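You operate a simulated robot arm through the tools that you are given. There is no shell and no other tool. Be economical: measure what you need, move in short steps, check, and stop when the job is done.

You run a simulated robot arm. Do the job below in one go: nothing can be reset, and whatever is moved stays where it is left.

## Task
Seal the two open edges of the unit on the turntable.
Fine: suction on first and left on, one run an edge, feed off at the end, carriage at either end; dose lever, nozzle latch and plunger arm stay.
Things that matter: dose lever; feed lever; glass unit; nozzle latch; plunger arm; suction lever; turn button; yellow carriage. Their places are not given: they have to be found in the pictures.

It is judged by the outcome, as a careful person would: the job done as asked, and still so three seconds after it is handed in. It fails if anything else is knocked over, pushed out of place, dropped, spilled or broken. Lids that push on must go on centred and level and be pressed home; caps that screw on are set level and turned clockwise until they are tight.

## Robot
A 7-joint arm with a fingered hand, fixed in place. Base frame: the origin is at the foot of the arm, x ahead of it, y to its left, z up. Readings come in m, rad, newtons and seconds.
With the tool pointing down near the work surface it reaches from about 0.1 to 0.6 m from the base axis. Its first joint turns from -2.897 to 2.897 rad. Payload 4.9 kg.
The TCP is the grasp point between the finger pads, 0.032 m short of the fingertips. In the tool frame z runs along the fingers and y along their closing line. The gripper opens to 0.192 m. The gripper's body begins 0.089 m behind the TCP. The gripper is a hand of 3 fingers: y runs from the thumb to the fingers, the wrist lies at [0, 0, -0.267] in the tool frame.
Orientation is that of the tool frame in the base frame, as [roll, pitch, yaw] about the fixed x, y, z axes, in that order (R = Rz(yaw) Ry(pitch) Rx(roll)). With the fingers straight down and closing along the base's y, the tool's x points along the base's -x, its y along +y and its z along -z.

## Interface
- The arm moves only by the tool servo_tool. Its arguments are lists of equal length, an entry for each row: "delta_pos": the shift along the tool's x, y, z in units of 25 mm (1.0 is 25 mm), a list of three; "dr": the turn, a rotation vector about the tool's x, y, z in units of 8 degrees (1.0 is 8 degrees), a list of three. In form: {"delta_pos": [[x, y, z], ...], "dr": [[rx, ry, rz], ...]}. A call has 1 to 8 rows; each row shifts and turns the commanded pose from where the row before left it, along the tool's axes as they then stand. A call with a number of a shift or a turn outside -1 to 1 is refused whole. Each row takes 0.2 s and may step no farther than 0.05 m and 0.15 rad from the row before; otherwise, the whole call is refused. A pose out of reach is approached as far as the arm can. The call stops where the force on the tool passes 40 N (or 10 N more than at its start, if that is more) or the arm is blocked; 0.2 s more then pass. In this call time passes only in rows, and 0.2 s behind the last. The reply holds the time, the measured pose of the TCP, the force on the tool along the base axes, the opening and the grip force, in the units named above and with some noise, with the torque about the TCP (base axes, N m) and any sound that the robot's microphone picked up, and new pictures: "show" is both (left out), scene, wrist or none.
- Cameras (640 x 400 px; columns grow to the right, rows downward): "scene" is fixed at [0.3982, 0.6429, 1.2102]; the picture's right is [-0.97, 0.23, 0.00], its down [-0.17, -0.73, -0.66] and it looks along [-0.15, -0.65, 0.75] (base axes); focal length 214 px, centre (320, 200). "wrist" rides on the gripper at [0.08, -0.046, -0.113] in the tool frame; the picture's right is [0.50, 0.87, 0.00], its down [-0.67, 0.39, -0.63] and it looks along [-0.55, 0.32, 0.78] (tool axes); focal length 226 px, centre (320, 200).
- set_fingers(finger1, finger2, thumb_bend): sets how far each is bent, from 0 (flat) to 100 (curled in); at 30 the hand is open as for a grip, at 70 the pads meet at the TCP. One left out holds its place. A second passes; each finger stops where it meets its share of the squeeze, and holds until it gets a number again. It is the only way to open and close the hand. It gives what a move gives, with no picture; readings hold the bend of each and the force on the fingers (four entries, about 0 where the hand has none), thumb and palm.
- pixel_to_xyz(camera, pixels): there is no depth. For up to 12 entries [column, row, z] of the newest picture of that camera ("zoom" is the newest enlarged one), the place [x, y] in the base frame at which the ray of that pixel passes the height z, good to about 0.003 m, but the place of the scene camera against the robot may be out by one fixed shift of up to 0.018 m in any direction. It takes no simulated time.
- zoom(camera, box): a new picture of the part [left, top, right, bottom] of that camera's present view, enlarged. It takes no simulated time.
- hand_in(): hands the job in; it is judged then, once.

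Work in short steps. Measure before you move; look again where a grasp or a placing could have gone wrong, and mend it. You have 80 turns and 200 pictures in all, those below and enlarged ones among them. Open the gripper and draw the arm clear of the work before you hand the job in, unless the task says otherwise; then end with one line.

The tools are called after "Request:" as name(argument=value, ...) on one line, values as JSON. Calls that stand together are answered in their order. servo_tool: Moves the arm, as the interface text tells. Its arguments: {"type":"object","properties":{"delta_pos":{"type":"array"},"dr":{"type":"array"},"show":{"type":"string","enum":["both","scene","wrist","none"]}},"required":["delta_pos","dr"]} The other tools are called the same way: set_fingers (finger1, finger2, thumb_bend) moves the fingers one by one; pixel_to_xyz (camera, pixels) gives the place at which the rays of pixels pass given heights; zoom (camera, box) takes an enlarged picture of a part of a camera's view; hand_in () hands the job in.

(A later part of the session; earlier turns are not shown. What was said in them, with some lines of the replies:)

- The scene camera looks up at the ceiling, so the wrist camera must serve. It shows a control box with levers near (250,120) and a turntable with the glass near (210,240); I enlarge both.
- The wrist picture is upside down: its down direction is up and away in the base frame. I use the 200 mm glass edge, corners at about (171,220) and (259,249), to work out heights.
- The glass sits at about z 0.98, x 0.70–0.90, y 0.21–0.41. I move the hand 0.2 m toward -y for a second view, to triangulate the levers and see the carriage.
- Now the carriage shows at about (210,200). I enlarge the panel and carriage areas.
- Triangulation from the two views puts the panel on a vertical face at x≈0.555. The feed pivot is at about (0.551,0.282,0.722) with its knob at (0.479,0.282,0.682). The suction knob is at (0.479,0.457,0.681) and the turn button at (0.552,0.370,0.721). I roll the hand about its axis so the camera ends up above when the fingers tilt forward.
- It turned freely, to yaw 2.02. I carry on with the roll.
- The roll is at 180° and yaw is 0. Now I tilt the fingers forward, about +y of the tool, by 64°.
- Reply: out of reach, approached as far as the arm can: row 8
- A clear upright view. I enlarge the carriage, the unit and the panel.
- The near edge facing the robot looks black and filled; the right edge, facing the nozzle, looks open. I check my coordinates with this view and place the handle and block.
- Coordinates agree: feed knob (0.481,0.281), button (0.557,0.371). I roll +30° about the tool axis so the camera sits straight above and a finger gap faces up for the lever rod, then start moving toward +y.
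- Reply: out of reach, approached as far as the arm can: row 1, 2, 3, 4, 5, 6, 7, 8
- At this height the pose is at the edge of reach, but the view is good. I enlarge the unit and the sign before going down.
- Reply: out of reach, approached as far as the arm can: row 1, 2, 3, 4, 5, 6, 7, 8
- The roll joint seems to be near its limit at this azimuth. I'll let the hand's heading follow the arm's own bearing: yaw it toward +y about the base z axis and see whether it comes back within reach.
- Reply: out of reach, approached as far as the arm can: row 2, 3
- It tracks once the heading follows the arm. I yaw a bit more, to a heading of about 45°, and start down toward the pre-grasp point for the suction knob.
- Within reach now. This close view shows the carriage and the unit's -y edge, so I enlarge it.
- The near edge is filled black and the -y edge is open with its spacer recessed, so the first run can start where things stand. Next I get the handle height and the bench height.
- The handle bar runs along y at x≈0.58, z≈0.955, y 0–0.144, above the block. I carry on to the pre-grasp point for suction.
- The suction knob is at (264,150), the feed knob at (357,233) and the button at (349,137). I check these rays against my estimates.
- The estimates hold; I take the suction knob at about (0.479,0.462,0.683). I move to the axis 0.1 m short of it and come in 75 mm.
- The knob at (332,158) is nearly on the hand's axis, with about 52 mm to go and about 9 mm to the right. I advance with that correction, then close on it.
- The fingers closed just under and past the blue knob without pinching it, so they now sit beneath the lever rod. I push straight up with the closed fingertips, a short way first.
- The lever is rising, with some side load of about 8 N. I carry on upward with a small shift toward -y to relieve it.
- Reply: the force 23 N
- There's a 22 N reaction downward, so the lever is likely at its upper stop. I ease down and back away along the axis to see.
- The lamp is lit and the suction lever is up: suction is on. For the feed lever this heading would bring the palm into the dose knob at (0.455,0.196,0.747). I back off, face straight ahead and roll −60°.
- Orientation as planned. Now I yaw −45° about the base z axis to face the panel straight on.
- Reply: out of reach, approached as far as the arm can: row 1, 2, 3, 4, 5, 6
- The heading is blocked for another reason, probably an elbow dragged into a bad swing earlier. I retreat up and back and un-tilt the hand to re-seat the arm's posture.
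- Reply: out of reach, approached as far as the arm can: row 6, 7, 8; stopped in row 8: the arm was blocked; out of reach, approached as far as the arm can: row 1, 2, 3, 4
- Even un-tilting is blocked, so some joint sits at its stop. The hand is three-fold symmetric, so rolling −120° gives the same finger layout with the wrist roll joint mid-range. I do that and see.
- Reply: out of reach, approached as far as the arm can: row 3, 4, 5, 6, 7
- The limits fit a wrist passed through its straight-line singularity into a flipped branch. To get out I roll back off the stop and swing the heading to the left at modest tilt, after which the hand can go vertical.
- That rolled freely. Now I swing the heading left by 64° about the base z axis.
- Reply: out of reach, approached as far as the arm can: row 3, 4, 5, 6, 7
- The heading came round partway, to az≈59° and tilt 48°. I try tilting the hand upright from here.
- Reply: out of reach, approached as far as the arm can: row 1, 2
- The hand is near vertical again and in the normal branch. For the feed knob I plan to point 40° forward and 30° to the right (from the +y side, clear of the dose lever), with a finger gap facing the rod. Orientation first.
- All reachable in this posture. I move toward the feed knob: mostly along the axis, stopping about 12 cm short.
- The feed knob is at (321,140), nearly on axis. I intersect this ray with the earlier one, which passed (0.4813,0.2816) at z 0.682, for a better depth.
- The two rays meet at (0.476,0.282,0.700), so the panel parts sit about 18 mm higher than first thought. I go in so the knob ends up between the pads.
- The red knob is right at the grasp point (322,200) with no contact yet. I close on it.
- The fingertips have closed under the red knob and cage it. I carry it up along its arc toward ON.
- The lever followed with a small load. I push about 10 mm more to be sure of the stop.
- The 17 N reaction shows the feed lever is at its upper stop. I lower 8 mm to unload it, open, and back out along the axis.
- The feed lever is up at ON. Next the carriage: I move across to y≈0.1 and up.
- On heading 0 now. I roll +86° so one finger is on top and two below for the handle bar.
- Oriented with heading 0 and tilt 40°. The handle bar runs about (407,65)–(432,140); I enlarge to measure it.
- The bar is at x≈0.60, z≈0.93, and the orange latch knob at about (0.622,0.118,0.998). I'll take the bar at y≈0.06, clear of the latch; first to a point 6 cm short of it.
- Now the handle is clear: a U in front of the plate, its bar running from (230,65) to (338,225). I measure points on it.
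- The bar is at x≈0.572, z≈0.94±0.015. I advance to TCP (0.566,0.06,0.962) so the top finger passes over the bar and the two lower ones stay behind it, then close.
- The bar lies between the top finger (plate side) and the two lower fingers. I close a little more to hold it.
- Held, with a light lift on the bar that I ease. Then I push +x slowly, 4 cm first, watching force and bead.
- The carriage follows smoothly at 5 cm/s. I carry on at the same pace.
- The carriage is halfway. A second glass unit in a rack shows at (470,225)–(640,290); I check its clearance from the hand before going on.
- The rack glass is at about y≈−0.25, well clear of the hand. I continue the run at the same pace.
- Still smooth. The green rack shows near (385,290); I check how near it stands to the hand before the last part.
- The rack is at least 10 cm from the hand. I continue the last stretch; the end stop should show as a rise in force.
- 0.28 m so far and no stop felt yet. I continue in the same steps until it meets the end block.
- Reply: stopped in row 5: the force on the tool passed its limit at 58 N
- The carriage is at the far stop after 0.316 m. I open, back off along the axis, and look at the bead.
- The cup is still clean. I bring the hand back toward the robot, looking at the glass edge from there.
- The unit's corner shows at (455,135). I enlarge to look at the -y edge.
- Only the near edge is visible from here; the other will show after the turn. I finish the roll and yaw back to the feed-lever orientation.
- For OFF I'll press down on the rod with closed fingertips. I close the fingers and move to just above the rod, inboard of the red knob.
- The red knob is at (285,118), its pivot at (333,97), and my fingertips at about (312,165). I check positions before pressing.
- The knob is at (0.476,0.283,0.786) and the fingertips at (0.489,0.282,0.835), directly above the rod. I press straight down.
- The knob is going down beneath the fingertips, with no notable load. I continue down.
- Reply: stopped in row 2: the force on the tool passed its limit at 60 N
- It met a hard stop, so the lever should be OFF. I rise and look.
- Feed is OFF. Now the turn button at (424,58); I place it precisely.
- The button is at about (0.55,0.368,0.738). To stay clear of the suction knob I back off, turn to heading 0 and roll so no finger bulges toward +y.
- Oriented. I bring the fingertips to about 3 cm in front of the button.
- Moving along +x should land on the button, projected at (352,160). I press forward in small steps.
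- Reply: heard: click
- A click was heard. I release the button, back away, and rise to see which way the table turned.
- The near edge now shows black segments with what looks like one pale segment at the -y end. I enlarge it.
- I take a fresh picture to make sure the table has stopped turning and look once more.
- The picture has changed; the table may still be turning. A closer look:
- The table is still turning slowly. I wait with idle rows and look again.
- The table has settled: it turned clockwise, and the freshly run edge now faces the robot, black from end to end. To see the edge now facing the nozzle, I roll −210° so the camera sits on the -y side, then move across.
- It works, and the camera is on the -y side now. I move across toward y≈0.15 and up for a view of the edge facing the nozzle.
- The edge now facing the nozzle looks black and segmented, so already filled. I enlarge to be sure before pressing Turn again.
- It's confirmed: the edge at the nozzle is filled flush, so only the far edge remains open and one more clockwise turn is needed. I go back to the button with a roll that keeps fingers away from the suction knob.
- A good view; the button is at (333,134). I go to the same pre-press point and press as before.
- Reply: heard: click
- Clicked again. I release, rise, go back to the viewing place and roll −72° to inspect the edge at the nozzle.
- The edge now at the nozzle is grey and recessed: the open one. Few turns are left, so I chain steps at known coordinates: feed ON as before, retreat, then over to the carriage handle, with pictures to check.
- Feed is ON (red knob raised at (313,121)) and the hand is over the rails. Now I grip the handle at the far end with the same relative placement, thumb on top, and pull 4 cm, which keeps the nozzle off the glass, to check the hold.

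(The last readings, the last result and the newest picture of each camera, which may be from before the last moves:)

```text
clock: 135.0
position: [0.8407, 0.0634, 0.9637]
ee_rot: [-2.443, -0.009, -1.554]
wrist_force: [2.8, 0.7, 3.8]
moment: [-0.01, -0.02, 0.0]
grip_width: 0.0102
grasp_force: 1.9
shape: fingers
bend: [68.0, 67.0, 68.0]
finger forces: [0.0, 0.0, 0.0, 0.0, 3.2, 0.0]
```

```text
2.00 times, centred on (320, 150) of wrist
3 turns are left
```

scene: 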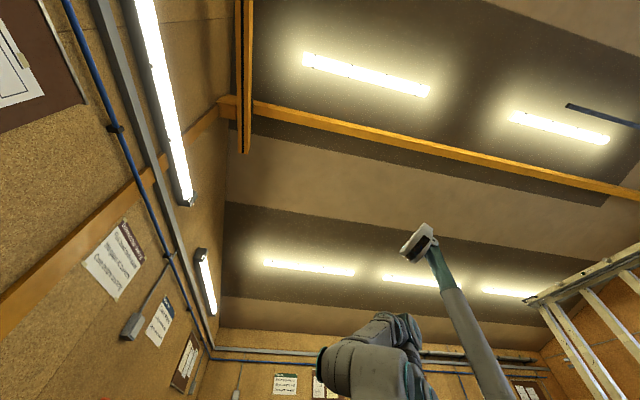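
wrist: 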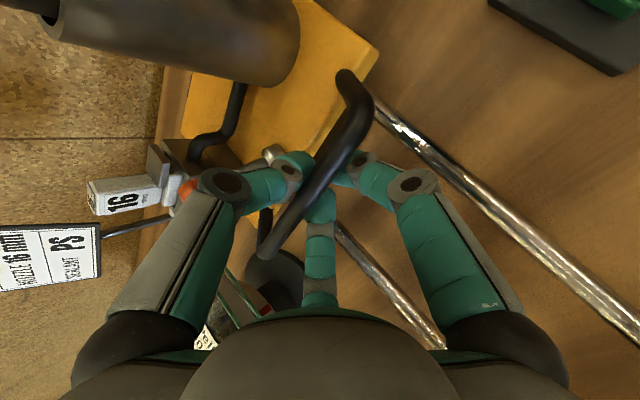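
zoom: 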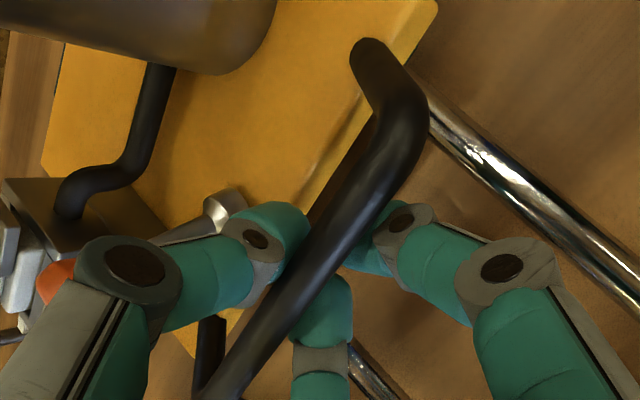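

The 4 cm took up the play: the bar is now hooked by the thumb, with a 3 N pull. I run the full edge back at the same 5 cm/s to the near stop, release, back off, look at the edge, and turn toward the feed lever.

Request:
servo_tool(delta_pos=[[-0.005, 0.307, -0.256], [-0.005, 0.307, -0.256], [-0.005, 0.307, -0.256], [-0.005, 0.307, -0.256], [-0.005, 0.307, -0.256], [-0.005, 0.307, -0.256], [-0.005, 0.307, -0.256], [-0.005, 0.307, -0.256]], dr=[[0, 0, 0], [0, 0, 0], [0, 0, 0], [0, 0, 0], [0, 0, 0], [0, 0, 0], [0, 0, 0], [0, 0, 0]], show="wrist")

Request:
servo_tool(delta_pos=[[-0.005, 0.307, -0.256], [-0.005, 0.307, -0.256], [-0.005, 0.307, -0.256], [-0.005, 0.307, -0.256], [-0.005, 0.307, -0.256], [-0.005, 0.307, -0.256], [-0.005, 0.307, -0.256], [-0.005, 0.307, -0.256]], dr=[[0, 0, 0], [0, 0, 0], [0, 0, 0], [0, 0, 0], [0, 0, 0], [0, 0, 0], [0, 0, 0], [0, 0, 0]], show="none")

Request:
servo_tool(delta_pos=[[-0.005, 0.307, -0.256], [-0.005, 0.307, -0.256], [-0.005, 0.307, -0.256], [-0.005, 0.307, -0.256], [-0.005, 0.307, -0.256], [-0.005, 0.307, -0.256], [-0.005, 0.307, -0.256], [-0.005, 0.307, -0.256]], dr=[[0, 0, 0], [0, 0, 0], [0, 0, 0], [0, 0, 0], [0, 0, 0], [0, 0, 0], [0, 0, 0], [0, 0, 0]], show="none")

Request:
servo_tool(delta_pos=[[-0.005, 0.307, -0.256], [-0.005, 0.307, -0.256], [-0.005, 0.307, -0.256], [-0.005, 0.307, -0.256], [-0.005, 0.307, -0.256], [-0.005, 0.307, -0.256], [-0.005, 0.307, -0.256], [-0.005, 0.307, -0.256]], dr=[[0, 0, 0], [0, 0, 0], [0, 0, 0], [0, 0, 0], [0, 0, 0], [0, 0, 0], [0, 0, 0], [0, 0, 0]], show="wrist")

Request:
set_fingers(finger1=53, finger2=53, thumb_bend=53)

Request:
servo_tool(delta_pos=[[0, 0, -1], [0, 0, -1], [0, 0, -1], [0, 0, -1], [0, 0, -1], [0, 0, -1]], dr=[[0, 0, 0], [0, 0, 0], [0, 0, 0], [0, 0, 0], [0, 0, 0], [0, 0, 0]], show="wrist")

Request:
zoom(camera="wrist", box=[60, 0, 300, 150])

Request:
set_fingers(finger1=70, finger2=70, thumb_bend=70)

Request:
servo_tool(delta_pos=[[0, 0, 0], [0, 0, 0], [0, 0, 0], [0, 0, 0], [0, 0, 0], [0, 0, 0], [0, 0, 0], [0, 0, 0]], dr=[[0, 0, 1], [0, 0, 1], [0, 0, 1], [0, 0, 1], [0.3356, 0.4978, 0.72], [0.3356, 0.4978, 0.72], [0.3356, 0.4978, 0.72], [0.3356, 0.4978, 0.72]], show="none")

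Request:
servo_tool(delta_pos=[[-0.35, 0.98, 0.235], [-0.35, 0.98, 0.235], [-0.35, 0.98, 0.235], [-0.35, 0.98, 0.235], [-0.35, 0.98, 0.235], [-0.35, 0.98, 0.235], [-0.35, 0.98, 0.235], [-0.35, 0.98, 0.235]], dr=[[0, 0, 0], [0, 0, 0], [0, 0, 0], [0, 0, 0], [0, 0, 0], [0, 0, 0], [0, 0, 0], [0, 0, 0]], show="wrist")

```text
clock: 136.8
position: [0.7591, 0.0619, 0.9607]
ee_rot: [-2.447, -0.008, -1.557]
wrist_force: [2.1, 0.7, 1.6]
moment: [0.01, 0.01, 0.02]
grip_width: 0.0082
grasp_force: 0.9
shape: fingers
bend: [68.0, 67.0, 69.0]
finger forces: [0.0, 0.0, 0.0, 0.0, 2.0, 0.0]
```

wrist: 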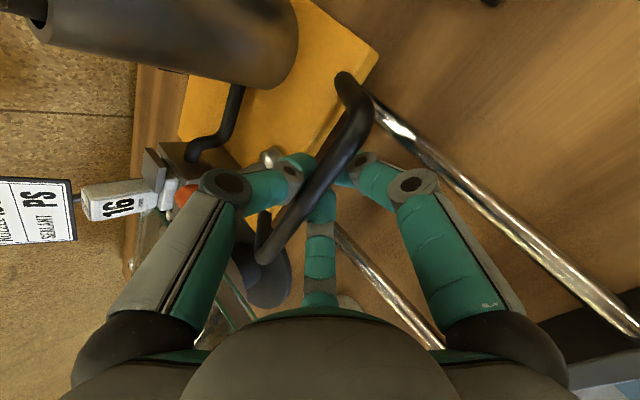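

```text
clock: 138.6
position: [0.6777, 0.0614, 0.9598]
ee_rot: [-2.451, -0.009, -1.557]
wrist_force: [0.7, 0.7, 1.4]
moment: [-0.01, 0.0, -0.01]
grip_width: 0.0074
grasp_force: 0.4
shape: fingers
bend: [68.0, 67.0, 70.0]
finger forces: [0.1, 0.0, 0.0, 0.0, 1.2, 0.1]
```

```text
clock: 140.4
position: [0.5988, 0.0611, 0.9602]
ee_rot: [-2.447, -0.008, -1.555]
wrist_force: [1.3, 0.8, 0.0]
moment: [0.02, -0.02, 0.0]
grip_width: 0.0074
grasp_force: 0.5
shape: fingers
bend: [68.0, 67.0, 70.0]
finger forces: [0.0, 0.0, 0.0, 0.0, 0.9, 0.1]
```

```text
clock: 142.3
position: [0.5245, 0.0624, 0.9675]
ee_rot: [-2.436, -0.007, -1.556]
wrist_force: [31.1, -1.6, -0.4]
moment: [0.01, 0.02, -0.1]
grip_width: 0.0354
grasp_force: 13.3
shape: fingers
bend: [68.0, 67.0, 59.0]
finger forces: [0.0, 0.1, 0.0, 0.0, 27.0, 0.0]
stopped in row 8: the force on the tool passed its limit at 42 N (the readings are from after the stop); the commanded pose is now the measured one
```

wrist: 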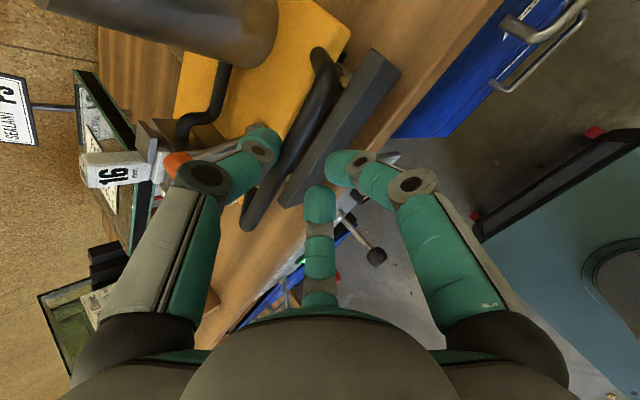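

```text
clock: 143.3
position: [0.5208, 0.0622, 0.963]
ee_rot: [-2.443, -0.009, -1.557]
wrist_force: [-0.8, 0.2, -0.6]
moment: [0.0, 0.01, 0.02]
grip_width: 0.0714
grasp_force: 0.1
shape: fingers
bend: [53.0, 53.0, 53.0]
finger forces: [0.1, 0.1, 0.0, 0.0, 0.1, 0.0]
```

```text
clock: 144.7
position: [0.4254, 0.0618, 1.0788]
ee_rot: [-2.447, -0.008, -1.556]
wrist_force: [0.6, -0.3, 0.5]
moment: [0.02, -0.02, 0.0]
grip_width: 0.0712
grasp_force: 0.0
shape: fingers
bend: [53.0, 53.0, 53.0]
finger forces: [0.0, 0.1, 0.1, 0.0, 0.0, 0.1]
```

wrist: 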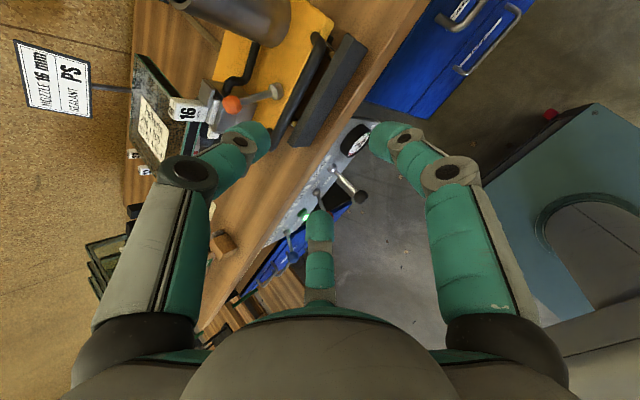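

```text
2.67 times, centred on (180, 75) of wrist
```

zoom: 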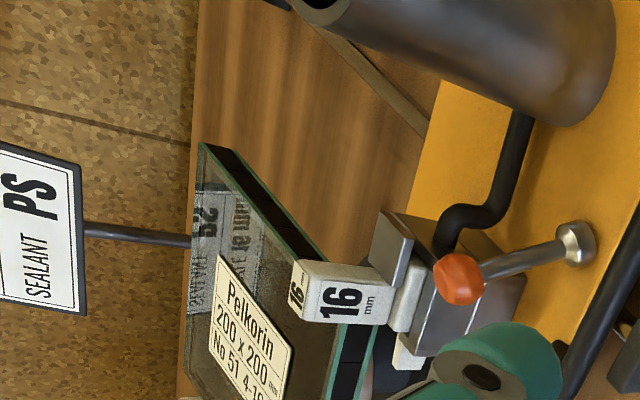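

```text
clock: 145.7
position: [0.4252, 0.0616, 1.078]
ee_rot: [-2.443, -0.007, -1.556]
wrist_force: [0.3, 0.1, 0.3]
moment: [0.01, 0.02, -0.01]
grip_width: 0.0035
grasp_force: 0.1
shape: fingers
bend: [69.0, 69.0, 70.0]
finger forces: [0.1, 0.0, 0.1, 0.0, 0.1, 0.1]
```

```text
clock: 147.5
position: [0.4242, 0.062, 1.0781]
ee_rot: [-2.508, 0.352, -2.521]
wrist_force: [0.3, -0.2, -0.5]
moment: [0.02, 0.02, 0.0]
grip_width: 0.0038
grasp_force: 0.0
shape: fingers
bend: [69.0, 69.0, 70.0]
finger forces: [0.0, 0.0, 0.0, 0.0, 0.1, 0.0]
```

```text
clock: 149.3
position: [0.4463, 0.2379, 0.9589]
ee_rot: [-2.507, 0.352, -2.518]
wrist_force: [0.3, -0.5, 0.1]
moment: [-0.03, 0.01, -0.05]
grip_width: 0.0035
grasp_force: 0.1
shape: fingers
bend: [69.0, 69.0, 70.0]
finger forces: [0.1, 0.1, 0.1, 0.1, 0.1, 0.0]
2 turns are left
```

wrist: 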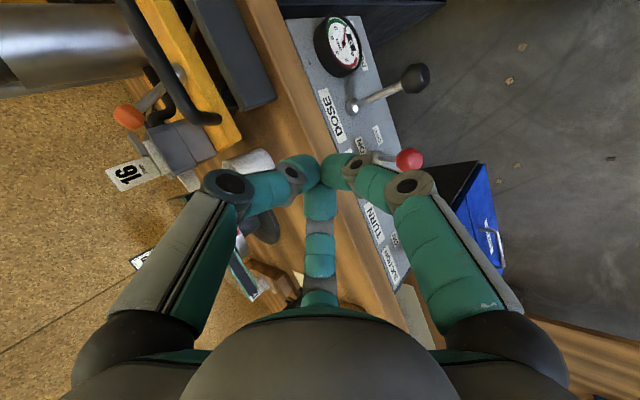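

The second edge is black along its length and the carriage is at the near stop. Now I press the feed lever down to OFF just as before, rise, open the hand and back off, with pictures to check.

Request:
servo_tool(delta_pos=[[-0.154, 0.894, 0.721], [-0.154, 0.894, 0.721], [-0.154, 0.894, 0.721], [-0.154, 0.894, 0.721]], dr=[[0, 0, 0], [0, 0, 0], [0, 0, 0], [0, 0, 0]], show="wrist")

Request:
servo_tool(delta_pos=[[0.276, 0.445, 0.605], [0.276, 0.445, 0.605], [0.276, 0.445, 0.605], [0.276, 0.445, 0.605], [0.276, 0.445, 0.605]], dr=[[0, 0, 0], [0, 0, 0], [0, 0, 0], [0, 0, 0], [0, 0, 0]], show="wrist")

Request:
servo_tool(delta_pos=[[0.276, 0.445, 0.605], [0.276, 0.445, 0.605]], dr=[[0, 0, 0], [0, 0, 0]], show="wrist")

Request:
servo_tool(delta_pos=[[-0.345, -0.556, -0.756], [-0.345, -0.556, -0.756], [0, 0, -1], [0, 0, -1], [0, 0, -1], [0, 0, -1]], dr=[[0, 0, 0], [0, 0, 0], [0, 0, 0], [0, 0, 0], [0, 0, 0], [0, 0, 0]], show="wrist")

Request:
zoom(camera="wrist", box=[160, 20, 480, 240])

Request:
servo_tool(delta_pos=[[0, 0, -1], [0, 0, -1]], dr=[[0, 0, 0], [0, 0, 0]], show="wrist")

Request:
zoom(camera="wrist", box=[0, 0, 240, 200])

```text
clock: 150.3
position: [0.4708, 0.2915, 0.8594]
ee_rot: [-2.507, 0.353, -2.522]
wrist_force: [0.3, 1.1, 0.3]
moment: [0.0, 0.02, 0.0]
grip_width: 0.0036
grasp_force: 0.1
shape: fingers
bend: [69.0, 69.0, 70.0]
finger forces: [0.1, 0.1, 0.0, 0.1, 0.1, 0.0]
```

wrist: 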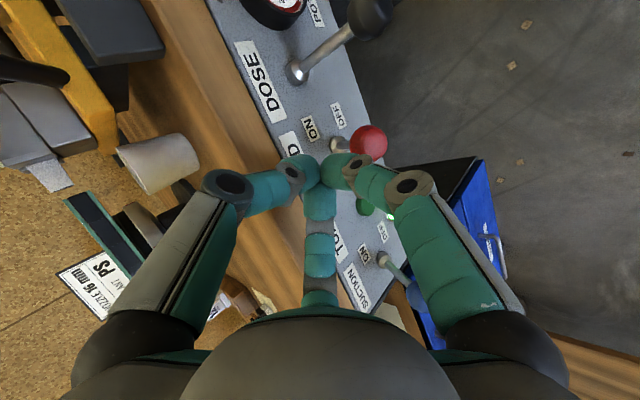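

```text
clock: 151.5
position: [0.4724, 0.2916, 0.7588]
ee_rot: [-2.51, 0.351, -2.522]
wrist_force: [-0.3, 0.3, 0.7]
moment: [-0.01, 0.01, -0.04]
grip_width: 0.0029
grasp_force: 0.1
shape: fingers
bend: [70.0, 69.0, 70.0]
finger forces: [0.1, 0.0, 0.1, 0.0, 0.0, 0.1]
```

wrist: 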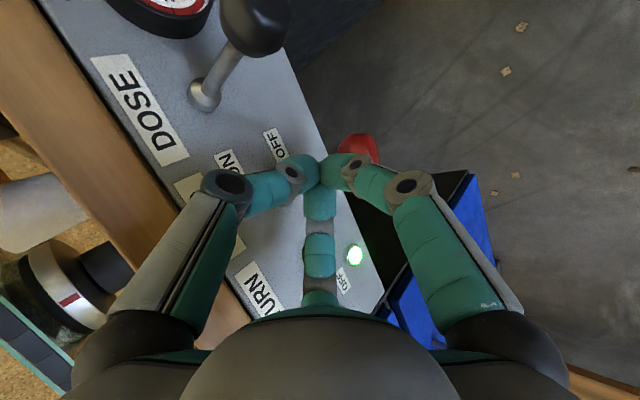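

```text
clock: 152.2
position: [0.4724, 0.293, 0.7264]
ee_rot: [-2.505, 0.363, -2.523]
wrist_force: [-14.2, -6.2, 23.3]
moment: [-0.35, -0.09, -0.45]
grip_width: 0.0071
grasp_force: 17.0
shape: fingers
bend: [75.0, 68.0, 68.0]
finger forces: [16.1, 0.0, 0.0, 0.0, 18.6, 0.0]
stopped in row 2: the force on the tool passed its limit at 42 N (the readings are from after the stop); the commanded pose is now the measured one
```

wrist: 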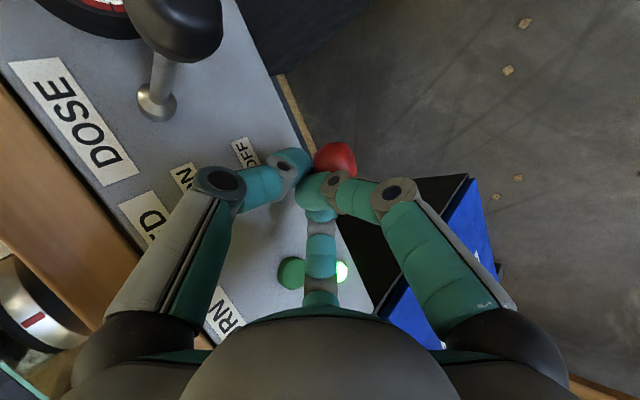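

```text
clock: 153.6
position: [0.4145, 0.3256, 0.8494]
ee_rot: [-2.505, 0.361, -2.52]
wrist_force: [-0.1, 0.0, -0.3]
moment: [0.01, 0.01, 0.01]
grip_width: 0.0033
grasp_force: 0.1
shape: fingers
bend: [70.0, 69.0, 70.0]
finger forces: [0.0, 0.0, 0.0, 0.0, 0.0, 0.0]
```

wrist: 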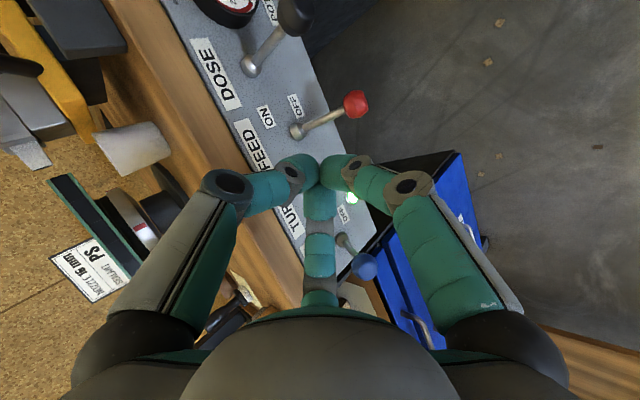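

```text
1.82 times, centred on (320, 130) of wrist
```

zoom: 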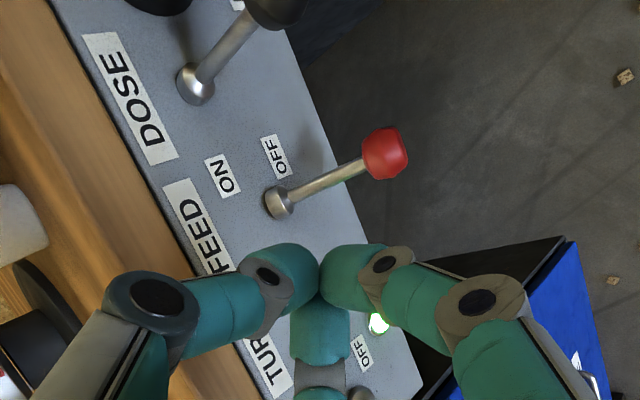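

```text
clock: 154.2
position: [0.3863, 0.3402, 0.8869]
ee_rot: [-2.508, 0.359, -2.521]
wrist_force: [0.1, 0.4, 0.0]
moment: [-0.02, 0.0, 0.0]
grip_width: 0.0033
grasp_force: 0.1
shape: fingers
bend: [70.0, 69.0, 70.0]
finger forces: [0.1, 0.0, 0.0, 0.0, 0.0, 0.0]
```

wrist: 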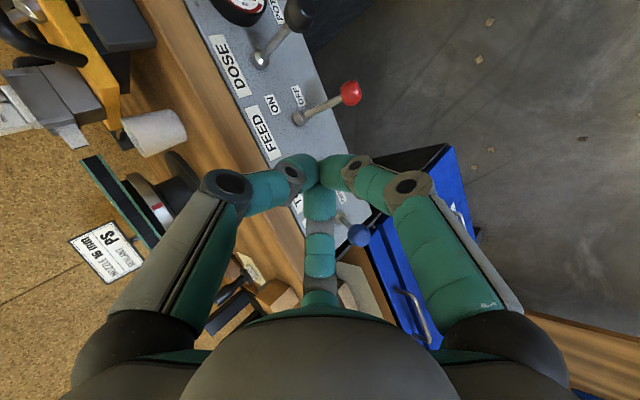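

```text
2.00 times, centred on (120, 100) of wrist
1 turns are left
```

zoom: 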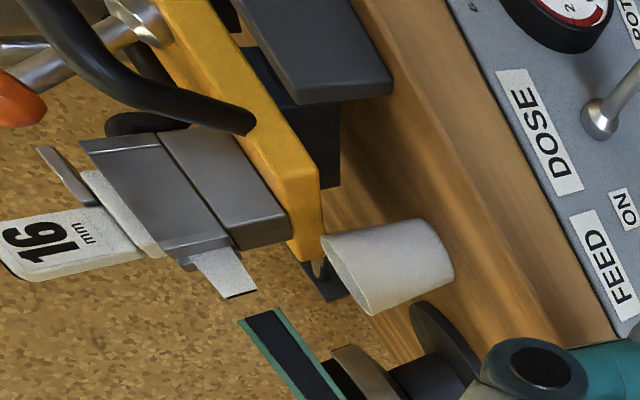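

The feed lever is down at OFF (knob at (349,93)), the suction lamp is still lit, the carriage is at the near stop and both edges are black. I draw back, open the hand and hand in.

Request:
servo_tool(delta_pos=[[0, 0, -1], [0, 0, -1], [0, 0, -1]], dr=[[0, 0, 0], [0, 0, 0], [0, 0, 0]], show="none")

Request:
set_fingers(finger1=30, finger2=30, thumb_bend=30)

Request:
hand_in()

```text
clock: 155.0
position: [0.3419, 0.3649, 0.9411]
ee_rot: [-2.507, 0.36, -2.52]
wrist_force: [-0.4, 0.1, 0.3]
moment: [0.01, -0.02, -0.01]
grip_width: 0.0032
grasp_force: 0.1
shape: fingers
bend: [70.0, 69.0, 70.0]
finger forces: [0.0, 0.1, 0.0, 0.1, 0.1, 0.0]
```

```text
clock: 156.0
position: [0.3432, 0.364, 0.9417]
ee_rot: [-2.505, 0.36, -2.52]
wrist_force: [-0.1, -0.7, -0.5]
moment: [0.02, 0.0, -0.01]
grip_width: 0.1678
grasp_force: 0.1
shape: fingers
bend: [30.0, 30.0, 30.0]
finger forces: [0.0, 0.1, 0.1, 0.0, 0.0, 0.1]
```

```text
The job is handed in.
```

I ran both open edges once each, and in the pictures they look filled end to end; suction is still on, feed is off, and the carriage is back at the near stop.
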